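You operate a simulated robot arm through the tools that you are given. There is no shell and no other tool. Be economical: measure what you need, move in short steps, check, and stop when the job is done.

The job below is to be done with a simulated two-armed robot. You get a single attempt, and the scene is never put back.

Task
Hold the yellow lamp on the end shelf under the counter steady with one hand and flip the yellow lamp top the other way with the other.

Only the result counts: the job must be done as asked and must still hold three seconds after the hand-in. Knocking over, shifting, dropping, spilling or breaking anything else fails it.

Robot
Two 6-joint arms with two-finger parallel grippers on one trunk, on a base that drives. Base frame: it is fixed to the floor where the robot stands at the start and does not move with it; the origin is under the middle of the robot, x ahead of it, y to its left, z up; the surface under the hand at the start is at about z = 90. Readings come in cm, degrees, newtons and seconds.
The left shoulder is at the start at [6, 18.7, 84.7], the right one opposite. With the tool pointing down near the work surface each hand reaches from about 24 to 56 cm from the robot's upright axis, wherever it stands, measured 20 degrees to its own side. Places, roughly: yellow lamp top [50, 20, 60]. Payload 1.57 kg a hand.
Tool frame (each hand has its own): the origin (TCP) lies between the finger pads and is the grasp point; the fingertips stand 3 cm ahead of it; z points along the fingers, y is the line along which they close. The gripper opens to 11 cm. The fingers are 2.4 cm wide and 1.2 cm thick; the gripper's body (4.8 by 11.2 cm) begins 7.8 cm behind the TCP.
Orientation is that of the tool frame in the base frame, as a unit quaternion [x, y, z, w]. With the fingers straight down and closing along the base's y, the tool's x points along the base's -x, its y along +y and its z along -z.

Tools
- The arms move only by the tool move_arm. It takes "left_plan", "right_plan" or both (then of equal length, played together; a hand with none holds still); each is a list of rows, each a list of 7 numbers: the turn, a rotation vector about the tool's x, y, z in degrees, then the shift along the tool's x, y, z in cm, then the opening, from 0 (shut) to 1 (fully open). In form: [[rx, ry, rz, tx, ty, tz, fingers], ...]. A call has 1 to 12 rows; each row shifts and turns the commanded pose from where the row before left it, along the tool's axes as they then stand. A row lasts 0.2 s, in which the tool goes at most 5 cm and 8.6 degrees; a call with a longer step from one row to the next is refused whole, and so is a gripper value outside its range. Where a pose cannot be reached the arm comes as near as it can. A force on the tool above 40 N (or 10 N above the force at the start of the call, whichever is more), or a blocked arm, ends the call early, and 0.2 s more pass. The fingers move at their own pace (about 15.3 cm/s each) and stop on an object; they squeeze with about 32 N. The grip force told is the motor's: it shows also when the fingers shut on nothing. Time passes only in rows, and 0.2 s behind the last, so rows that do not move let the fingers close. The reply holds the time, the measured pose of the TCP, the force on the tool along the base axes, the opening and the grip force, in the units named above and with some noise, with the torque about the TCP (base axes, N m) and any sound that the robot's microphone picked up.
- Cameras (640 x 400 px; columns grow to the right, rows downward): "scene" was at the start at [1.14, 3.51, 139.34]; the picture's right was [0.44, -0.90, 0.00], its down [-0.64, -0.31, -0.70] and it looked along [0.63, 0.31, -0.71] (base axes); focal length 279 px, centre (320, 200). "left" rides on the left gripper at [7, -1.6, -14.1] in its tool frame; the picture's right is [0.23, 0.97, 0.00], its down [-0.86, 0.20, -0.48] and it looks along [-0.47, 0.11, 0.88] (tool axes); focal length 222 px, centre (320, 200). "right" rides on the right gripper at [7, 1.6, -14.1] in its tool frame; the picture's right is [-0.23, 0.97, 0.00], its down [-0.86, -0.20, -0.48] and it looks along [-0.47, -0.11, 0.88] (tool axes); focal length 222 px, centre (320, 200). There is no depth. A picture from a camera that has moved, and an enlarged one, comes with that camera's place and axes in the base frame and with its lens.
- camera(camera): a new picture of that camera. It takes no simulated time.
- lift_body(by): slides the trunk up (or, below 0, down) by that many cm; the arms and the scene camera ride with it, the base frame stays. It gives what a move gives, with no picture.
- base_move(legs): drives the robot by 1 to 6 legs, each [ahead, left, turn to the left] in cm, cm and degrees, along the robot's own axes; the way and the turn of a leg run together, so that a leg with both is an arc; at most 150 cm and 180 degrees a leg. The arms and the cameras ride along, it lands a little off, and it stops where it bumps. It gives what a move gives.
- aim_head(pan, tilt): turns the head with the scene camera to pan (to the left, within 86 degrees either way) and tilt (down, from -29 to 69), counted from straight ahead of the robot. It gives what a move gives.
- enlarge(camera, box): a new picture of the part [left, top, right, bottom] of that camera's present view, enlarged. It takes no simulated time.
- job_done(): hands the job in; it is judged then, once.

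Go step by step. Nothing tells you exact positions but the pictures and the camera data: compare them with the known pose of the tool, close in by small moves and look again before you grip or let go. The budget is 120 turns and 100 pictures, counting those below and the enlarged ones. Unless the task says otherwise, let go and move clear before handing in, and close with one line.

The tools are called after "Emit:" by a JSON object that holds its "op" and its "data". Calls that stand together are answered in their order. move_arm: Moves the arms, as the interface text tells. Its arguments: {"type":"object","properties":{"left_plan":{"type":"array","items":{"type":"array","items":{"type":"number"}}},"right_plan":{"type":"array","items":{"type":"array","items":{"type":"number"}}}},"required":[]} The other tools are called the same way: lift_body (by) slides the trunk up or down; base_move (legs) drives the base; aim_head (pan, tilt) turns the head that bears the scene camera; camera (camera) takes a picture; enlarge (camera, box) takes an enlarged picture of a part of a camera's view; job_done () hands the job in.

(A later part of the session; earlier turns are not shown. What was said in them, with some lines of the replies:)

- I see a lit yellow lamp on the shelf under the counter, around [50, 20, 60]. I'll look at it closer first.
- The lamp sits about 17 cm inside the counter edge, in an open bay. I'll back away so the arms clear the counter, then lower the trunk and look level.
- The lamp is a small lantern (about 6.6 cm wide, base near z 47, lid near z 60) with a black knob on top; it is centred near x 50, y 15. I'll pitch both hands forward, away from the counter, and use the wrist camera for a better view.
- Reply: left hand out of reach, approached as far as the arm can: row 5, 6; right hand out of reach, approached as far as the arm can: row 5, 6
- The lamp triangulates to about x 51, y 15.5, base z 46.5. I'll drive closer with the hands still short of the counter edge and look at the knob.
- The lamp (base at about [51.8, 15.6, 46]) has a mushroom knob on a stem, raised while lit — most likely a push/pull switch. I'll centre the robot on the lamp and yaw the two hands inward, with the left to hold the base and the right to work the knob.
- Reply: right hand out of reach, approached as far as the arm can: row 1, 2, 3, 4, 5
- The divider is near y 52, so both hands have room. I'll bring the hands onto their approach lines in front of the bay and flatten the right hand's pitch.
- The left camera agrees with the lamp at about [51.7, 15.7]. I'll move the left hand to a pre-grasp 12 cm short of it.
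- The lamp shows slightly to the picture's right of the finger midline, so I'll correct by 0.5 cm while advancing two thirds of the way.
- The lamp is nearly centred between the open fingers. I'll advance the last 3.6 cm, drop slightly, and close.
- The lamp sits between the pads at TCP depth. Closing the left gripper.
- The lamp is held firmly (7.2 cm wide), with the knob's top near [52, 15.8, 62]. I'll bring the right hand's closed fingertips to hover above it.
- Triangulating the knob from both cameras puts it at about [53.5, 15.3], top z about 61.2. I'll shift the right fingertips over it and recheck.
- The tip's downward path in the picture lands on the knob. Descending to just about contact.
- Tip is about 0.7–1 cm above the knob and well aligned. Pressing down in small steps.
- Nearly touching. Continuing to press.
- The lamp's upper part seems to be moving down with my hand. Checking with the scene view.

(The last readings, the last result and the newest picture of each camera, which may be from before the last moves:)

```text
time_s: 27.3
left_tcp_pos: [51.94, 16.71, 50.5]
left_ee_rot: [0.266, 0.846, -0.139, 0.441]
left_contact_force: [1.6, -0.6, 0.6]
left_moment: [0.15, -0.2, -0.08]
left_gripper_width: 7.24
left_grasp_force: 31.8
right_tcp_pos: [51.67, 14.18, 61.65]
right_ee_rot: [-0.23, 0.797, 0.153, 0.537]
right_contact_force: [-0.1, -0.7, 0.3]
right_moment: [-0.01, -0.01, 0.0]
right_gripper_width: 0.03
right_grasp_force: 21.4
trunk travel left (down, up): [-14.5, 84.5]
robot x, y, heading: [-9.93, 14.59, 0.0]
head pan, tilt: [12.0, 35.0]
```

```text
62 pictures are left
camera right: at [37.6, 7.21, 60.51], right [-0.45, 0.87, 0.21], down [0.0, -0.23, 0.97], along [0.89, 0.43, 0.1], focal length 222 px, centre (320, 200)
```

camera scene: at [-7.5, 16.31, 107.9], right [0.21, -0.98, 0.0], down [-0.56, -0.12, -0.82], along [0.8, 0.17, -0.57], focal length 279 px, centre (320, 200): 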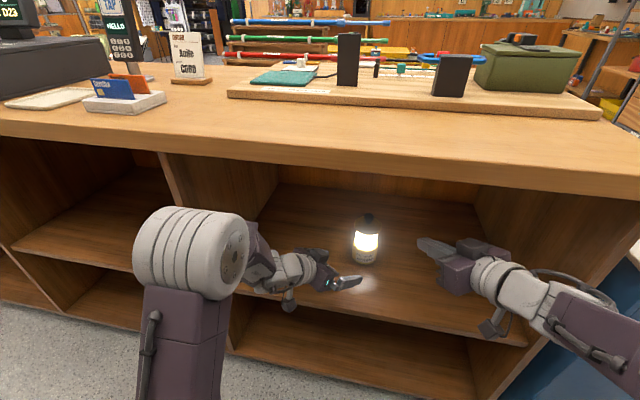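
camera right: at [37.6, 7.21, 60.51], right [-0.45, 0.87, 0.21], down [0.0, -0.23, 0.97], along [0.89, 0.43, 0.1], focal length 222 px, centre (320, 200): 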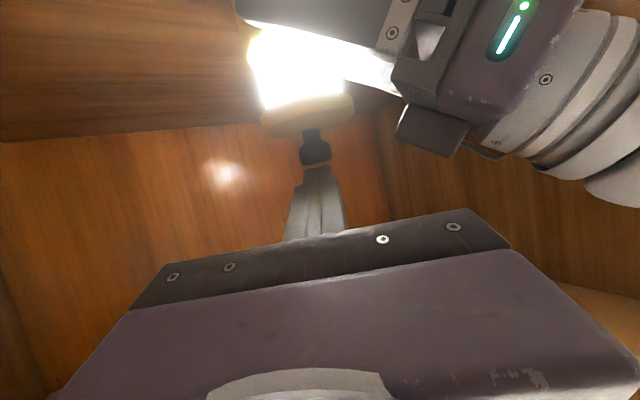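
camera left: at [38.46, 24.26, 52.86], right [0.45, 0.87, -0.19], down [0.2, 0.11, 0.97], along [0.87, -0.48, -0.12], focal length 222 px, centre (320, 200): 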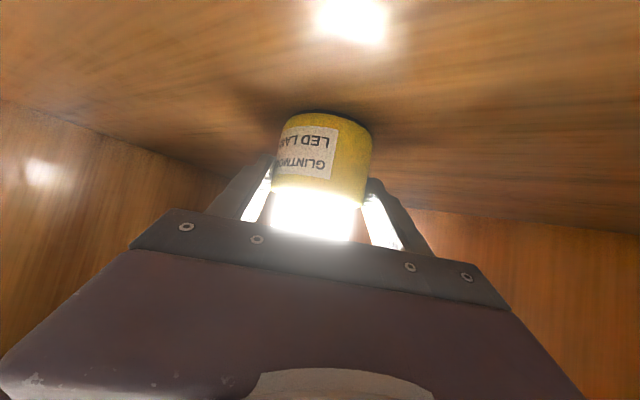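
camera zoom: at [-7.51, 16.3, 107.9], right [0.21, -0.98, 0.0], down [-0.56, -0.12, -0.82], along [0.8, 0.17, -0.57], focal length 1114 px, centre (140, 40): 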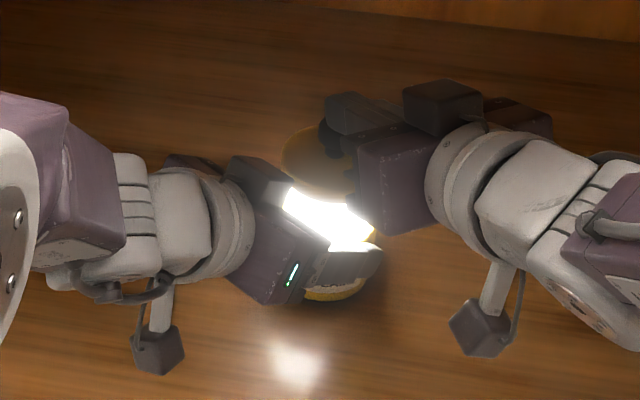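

The glass and top telescope down into the base with almost no force, so the lamp collapses to switch. To keep the right gripper body clear of the left one, I'll back off 1 cm, pitch the right hand down a bit more, then continue.

Emit:
{"op": "move_arm", "data": {"right_plan": [[0, 0, 0, -0.93, 0, -0.38, 0], [0, 6.5, 0, 0, 0, 0, 0], [0, 6.5, 0, 0, 0, 0, 0], [0, 0, 0, -0.23, 0, 0.33, 0]]}}

Emit:
{"op": "camera", "data": {"camera": "right"}}

Emit:
{"op": "enlarge", "data": {"camera": "scene", "box": [310, 190, 420, 290]}}

```text
time_s: 28.3
left_tcp_pos: [51.98, 16.61, 50.57]
left_ee_rot: [0.266, 0.846, -0.139, 0.44]
left_contact_force: [1.4, -0.5, 1.4]
left_moment: [0.12, -0.22, -0.02]
left_gripper_width: 7.25
left_grasp_force: 31.2
right_tcp_pos: [52.15, 14.52, 62.55]
right_ee_rot: [-0.246, 0.852, 0.127, 0.444]
right_contact_force: [0.4, -0.3, -0.1]
right_moment: [-0.03, -0.03, -0.02]
right_gripper_width: 0.03
right_grasp_force: 21.4
trunk travel left (down, up): [-14.5, 84.5]
robot x, y, heading: [-9.96, 14.55, 0.1]
head pan, tilt: [12.0, 35.0]
```

```text
61 pictures are left
camera right: at [38.08, 7.52, 65.13], right [-0.41, 0.89, 0.18], down [0.19, -0.11, 0.98], along [0.89, 0.43, -0.12], focal length 222 px, centre (320, 200)
```

right: 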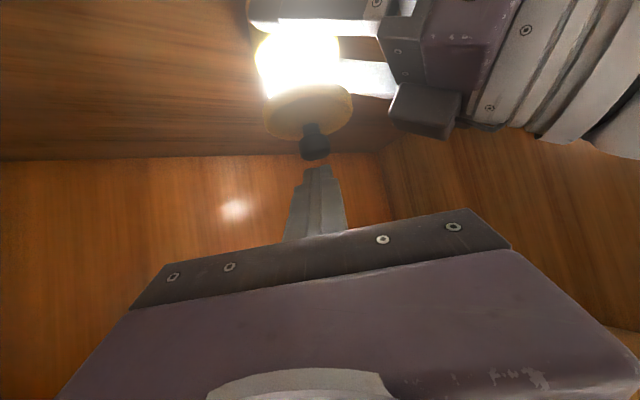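

```text
4.00 times, centred on (365, 240) of scene
camera zoom: at [-7.51, 16.31, 107.9], right [0.21, -0.98, 0.0], down [-0.56, -0.12, -0.82], along [0.8, 0.17, -0.57], focal length 1114 px, centre (140, 40)
```

zoom: 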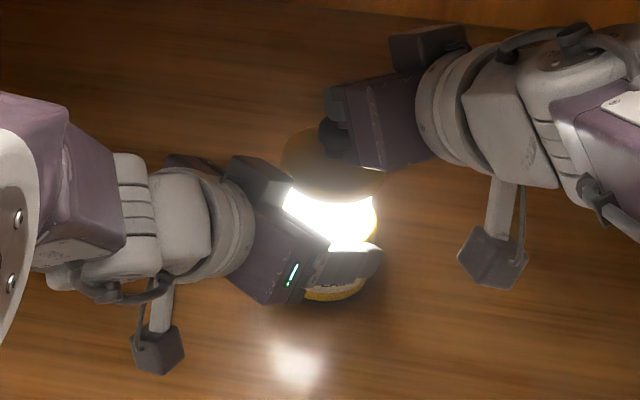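

The top stays where it was pushed, and the gripper is now clear. Pushing on down.

Emit:
{"op": "move_arm", "data": {"right_plan": [[0, 0, 0, 0.41, 0, 0.287, 0], [0, 0, 0, 0.41, 0, 0.287, 0], [0, 0, 0, 0.41, 0, 0.287, 0], [0, 0, 0, 0.41, 0, 0.287, 0]]}}

Emit:
{"op": "camera", "data": {"camera": "right"}}

Emit:
{"op": "enlarge", "data": {"camera": "scene", "box": [310, 190, 420, 290]}}

```text
time_s: 29.3
left_tcp_pos: [52.04, 16.7, 50.51]
left_ee_rot: [0.265, 0.846, -0.138, 0.44]
left_contact_force: [1.9, 0.6, 1.6]
left_moment: [0.11, -0.21, -0.09]
left_gripper_width: 7.24
left_grasp_force: 32.0
right_tcp_pos: [52.14, 14.4, 60.53]
right_ee_rot: [-0.247, 0.852, 0.127, 0.443]
right_contact_force: [0.6, -0.4, -0.4]
right_moment: [0.03, -0.01, 0.04]
right_gripper_width: 0.02
right_grasp_force: 21.2
trunk travel left (down, up): [-14.5, 84.5]
robot x, y, heading: [-9.88, 14.95, -0.0]
head pan, tilt: [12.0, 35.0]
```

```text
59 pictures are left
camera right: at [38.05, 7.49, 63.06], right [-0.41, 0.89, 0.18], down [0.19, -0.11, 0.98], along [0.89, 0.43, -0.12], focal length 222 px, centre (320, 200)
```

right: 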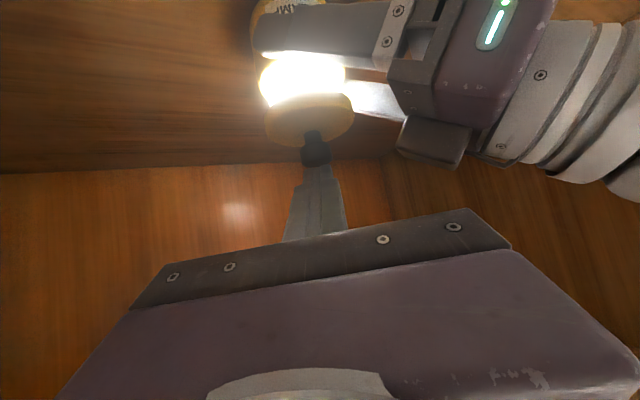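

```text
4.00 times, centred on (365, 240) of scene
camera zoom: at [-7.51, 16.3, 107.9], right [0.21, -0.98, 0.0], down [-0.56, -0.12, -0.82], along [0.8, 0.17, -0.57], focal length 1114 px, centre (140, 40)
```

zoom: 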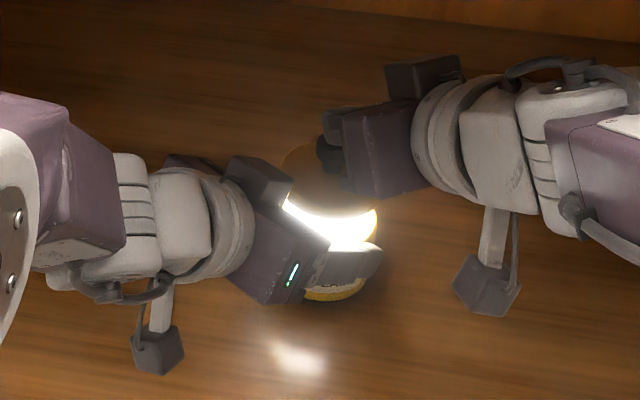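

It's sinking further with no load. Continuing until it seats.

Emit:
{"op": "move_arm", "data": {"right_plan": [[0, 0, 0, 0.33, 0, 0.23, 0], [0, 0, 0, 0.33, 0, 0.23, 0], [0, 0, 0, 0.33, 0, 0.23, 0], [0, 0, 0, 0.33, 0, 0.23, 0]]}}

Emit:
{"op": "camera", "data": {"camera": "right"}}

Emit:
{"op": "enlarge", "data": {"camera": "scene", "box": [310, 190, 420, 290]}}

```text
time_s: 30.3
left_tcp_pos: [51.96, 16.68, 50.6]
left_ee_rot: [0.266, 0.846, -0.139, 0.44]
left_contact_force: [2.3, -0.7, 1.4]
left_moment: [0.2, -0.29, -0.04]
left_gripper_width: 7.24
left_grasp_force: 32.2
right_tcp_pos: [52.07, 14.45, 58.86]
right_ee_rot: [-0.246, 0.853, 0.126, 0.443]
right_contact_force: [0.2, 0.2, 0.8]
right_moment: [-0.02, 0.02, 0.0]
right_gripper_width: 0.01
right_grasp_force: 20.8
trunk travel left (down, up): [-14.5, 84.5]
robot x, y, heading: [-10.1, 14.21, 0.2]
head pan, tilt: [12.0, 35.0]
```

```text
57 pictures are left
camera right: at [38.06, 7.54, 61.46], right [-0.41, 0.89, 0.18], down [0.19, -0.11, 0.98], along [0.89, 0.43, -0.12], focal length 222 px, centre (320, 200)
```

right: 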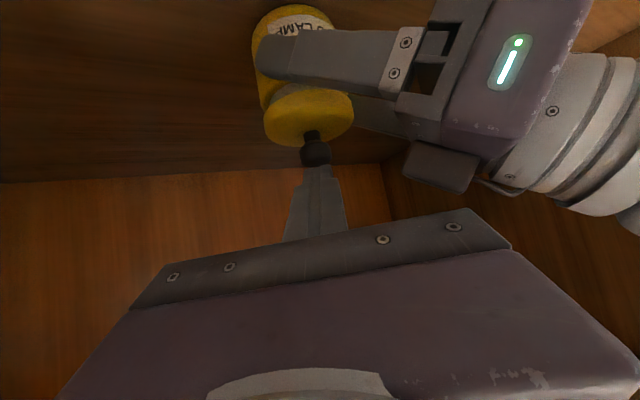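

```text
4.00 times, centred on (365, 240) of scene
camera zoom: at [-7.51, 16.3, 107.9], right [0.21, -0.98, 0.0], down [-0.56, -0.12, -0.82], along [0.8, 0.17, -0.57], focal length 1114 px, centre (140, 40)
```

zoom: 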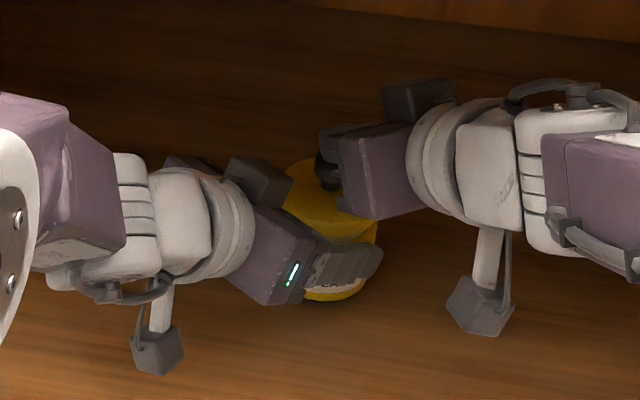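

The lamp has gone out. I'll press on gently to the end stop so it stays fully down.

Emit:
{"op": "move_arm", "data": {"right_plan": [[0, 0, 0, 0.2, 0, 0.14, 0], [0, 0, 0, 0.2, 0, 0.14, 0], [0, 0, 0, 0.2, 0, 0.14, 0], [0, 0, 0, 0.2, 0, 0.14, 0]]}}

Emit:
{"op": "camera", "data": {"camera": "right"}}

Emit:
{"op": "enlarge", "data": {"camera": "scene", "box": [310, 190, 420, 290]}}

```text
time_s: 31.3
left_tcp_pos: [52.05, 16.65, 50.46]
left_ee_rot: [0.266, 0.847, -0.138, 0.44]
left_contact_force: [2.1, -1.1, 0.6]
left_moment: [0.13, -0.28, -0.07]
left_gripper_width: 7.22
left_grasp_force: 32.3
right_tcp_pos: [52.08, 14.32, 57.94]
right_ee_rot: [-0.246, 0.853, 0.126, 0.443]
right_contact_force: [-0.5, -0.3, 1.4]
right_moment: [0.0, 0.04, 0.03]
right_gripper_width: 0.02
right_grasp_force: 21.5
trunk travel left (down, up): [-14.5, 84.5]
robot x, y, heading: [-9.7, 14.19, 0.3]
head pan, tilt: [12.0, 35.0]
```

```text
55 pictures are left
camera right: at [38.1, 7.49, 60.48], right [-0.41, 0.89, 0.18], down [0.19, -0.11, 0.98], along [0.89, 0.43, -0.12], focal length 222 px, centre (320, 200)
```

right: 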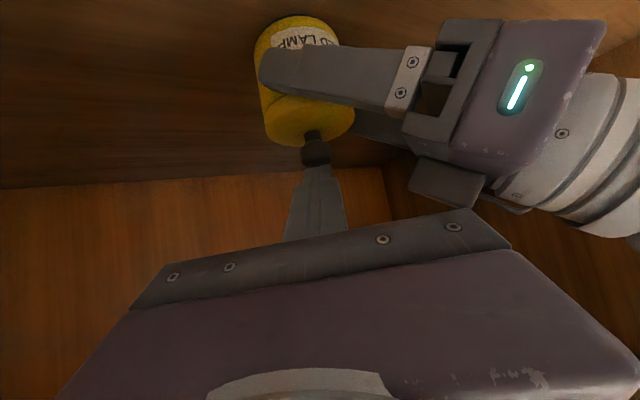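

```text
4.00 times, centred on (365, 240) of scene
camera zoom: at [-7.52, 16.3, 107.9], right [0.21, -0.98, 0.0], down [-0.56, -0.12, -0.82], along [0.8, 0.17, -0.57], focal length 1114 px, centre (140, 40)
```

zoom: 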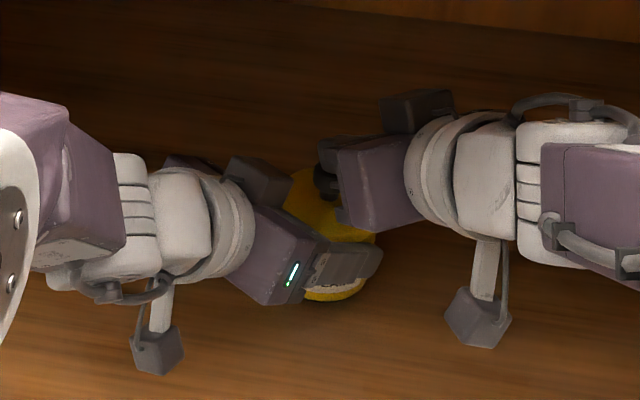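

Emit:
{"op": "move_arm", "data": {"right_plan": [[0, 0, 0, 0.2, 0, 0.14, 0], [0, 0, 0, 0.2, 0, 0.14, 0], [0, 0, 0, 0.2, 0, 0.14, 0]]}}

Emit:
{"op": "enlarge", "data": {"camera": "right", "box": [220, 0, 420, 180]}}

```text
time_s: 32.1
left_tcp_pos: [51.91, 16.59, 50.54]
left_ee_rot: [0.265, 0.847, -0.137, 0.44]
left_contact_force: [21.3, -1.7, -11.6]
left_moment: [-0.11, -0.37, -0.09]
left_gripper_width: 7.24
left_grasp_force: 32.4
right_tcp_pos: [52.09, 14.47, 57.57]
right_ee_rot: [-0.247, 0.85, 0.128, 0.447]
right_contact_force: [-11.6, -4.0, 31.3]
right_moment: [0.23, -0.21, 0.17]
right_gripper_width: 0.0
right_grasp_force: 21.5
trunk travel left (down, up): [-14.5, 84.5]
robot x, y, heading: [-9.99, 14.39, 0.0]
head pan, tilt: [12.0, 35.0]
```

```text
2.22 times, centred on (320, 90) of right
camera zoom: at [38.09, 7.51, 60.1], right [-0.41, 0.89, 0.18], down [0.18, -0.12, 0.98], along [0.89, 0.43, -0.12], focal length 494 px, centre (320, 444)
```

zoom: 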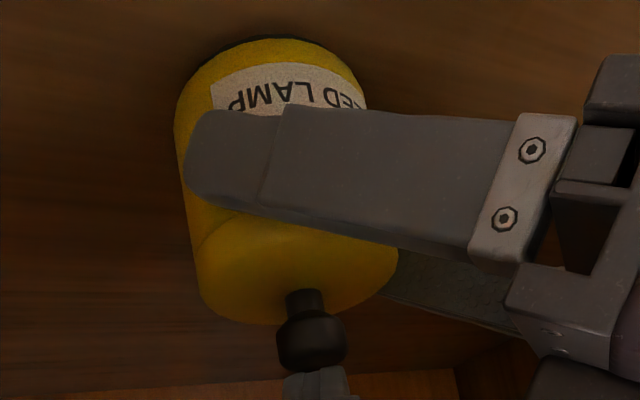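

Force rose to 31 N: the top is seated on the base and the lamp is off. Lifting the right hand straight up and checking that it stays.

Emit:
{"op": "move_arm", "data": {"right_plan": [[0, 0, 0, -0.5, 0, -0.35, 0], [0, 0, 0, -1.64, 0, -1.15, 0], [0, 0, 0, -1.64, 0, -1.15, 0], [0, 0, 0, -1.64, 0, -1.15, 0], [0, 0, 0, 0, 0, -3, 0], [0, 0, 0, 0, 0, -3, 0]]}}

Emit:
{"op": "enlarge", "data": {"camera": "scene", "box": [310, 190, 420, 290]}}

```text
time_s: 33.5
left_tcp_pos: [51.91, 16.5, 50.55]
left_ee_rot: [0.266, 0.846, -0.139, 0.441]
left_contact_force: [-4.2, -0.5, 1.3]
left_moment: [0.15, 0.17, 0.06]
left_gripper_width: 7.25
left_grasp_force: 31.8
right_tcp_pos: [47.89, 11.86, 67.23]
right_ee_rot: [-0.246, 0.853, 0.126, 0.443]
right_contact_force: [0.3, -0.2, 0.1]
right_moment: [-0.01, -0.01, 0.02]
right_gripper_width: 0.0
right_grasp_force: 22.0
trunk travel left (down, up): [-14.5, 84.5]
robot x, y, heading: [-10.31, 14.54, -0.0]
head pan, tilt: [12.0, 35.0]
```

```text
4.00 times, centred on (365, 240) of scene
camera zoom: at [-7.54, 16.31, 107.9], right [0.21, -0.98, 0.0], down [-0.56, -0.12, -0.82], along [0.8, 0.17, -0.57], focal length 1114 px, centre (140, 40)
```

zoom: 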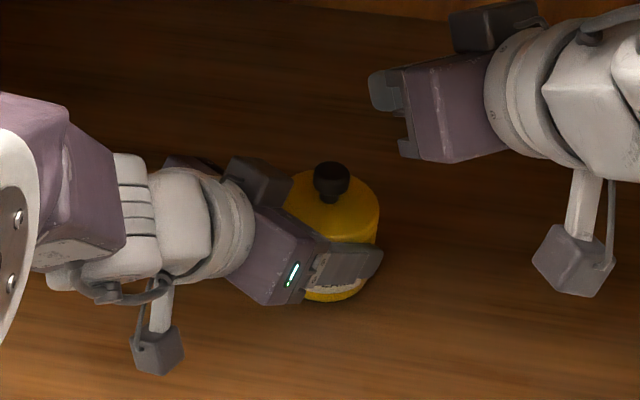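

The lamp stays collapsed and off. Now the left hand opens and backs out level, and the right hand withdraws too.

Emit:
{"op": "move_arm", "data": {"left_plan": [[0, 0, 0, 0, 0, 0, 0.75], [0, 0, 0, 0, 0, 0, 0.9], [0, 0, 0, 0, 0, 0, 1], [0, 0, 0, 0.86, 0, -1.23, 1], [0, 0, 0, 1.43, 0, -2.05, 1], [0, 0, 0, 1.43, 0, -2.05, 1], [0, 0, 0, 1.43, 0, -2.05, 1], [0, 0, 0, 1.43, 0, -2.05, 1]], "right_plan": [[0, 0, 0, 0, 0, 0, 0], [0, 0, 0, 0, 0, 0, 0], [0, 0, 0, 0, 0, 0, 0], [0, 0, 0, 1.6, -0.3, -2.28, 0], [0, 0, 0, 1.6, -0.3, -2.28, 0], [0, 0, 0, 1.6, -0.3, -2.28, 0], [0, 0, 0, 1.6, -0.3, -2.28, 0], [0, 0, 0, 0, 0, 0, 0]]}}

Emit:
{"op": "camera", "data": {"camera": "scene"}}

Emit:
{"op": "enlarge", "data": {"camera": "scene", "box": [310, 190, 420, 290]}}

```text
time_s: 35.3
left_tcp_pos: [42.52, 23.38, 50.57]
left_ee_rot: [0.265, 0.846, -0.139, 0.441]
left_contact_force: [0.1, -0.1, -0.1]
left_moment: [0.02, 0.02, -0.01]
left_gripper_width: 10.97
left_grasp_force: 0.0
right_tcp_pos: [39.09, 4.93, 67.23]
right_ee_rot: [-0.246, 0.853, 0.126, 0.443]
right_contact_force: [0.0, 1.0, 0.9]
right_moment: [0.02, 0.0, 0.0]
right_gripper_width: 0.0
right_grasp_force: 21.7
trunk travel left (down, up): [-14.5, 84.5]
robot x, y, heading: [-9.98, 14.6, 0.1]
head pan, tilt: [12.0, 35.0]
```

```text
51 pictures are left
camera scene: at [-7.52, 16.31, 107.9], right [0.21, -0.98, 0.0], down [-0.56, -0.12, -0.82], along [0.8, 0.17, -0.57], focal length 279 px, centre (320, 200)
```

scene: 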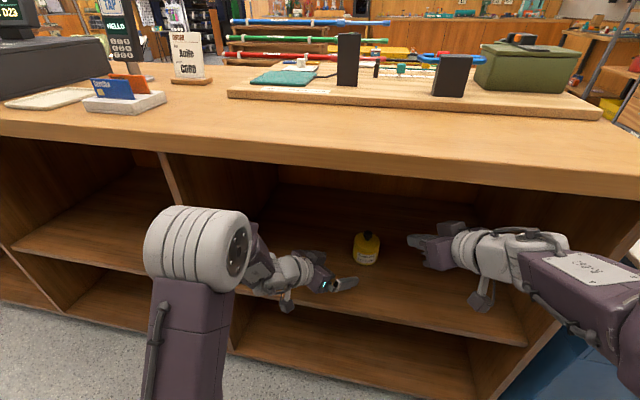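

```text
4.00 times, centred on (365, 240) of scene
camera zoom: at [-7.52, 16.31, 107.9], right [0.21, -0.98, 0.0], down [-0.56, -0.12, -0.82], along [0.8, 0.17, -0.57], focal length 1114 px, centre (140, 40)
```

zoom: 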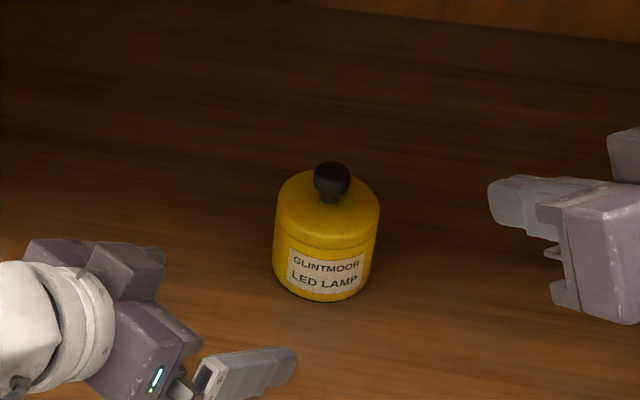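

The lamp stands upright in its place with its top fully down and the light off, and both hands are clear. Handing in.

Emit:
{"op": "job_done", "data": {}}

```text
The job is handed in.
```

The lamp is now off: the left hand held its base while the right hand pushed the top all the way down. It is still upright on the shelf, both hands are clear, and I saw nothing else knocked or moved.
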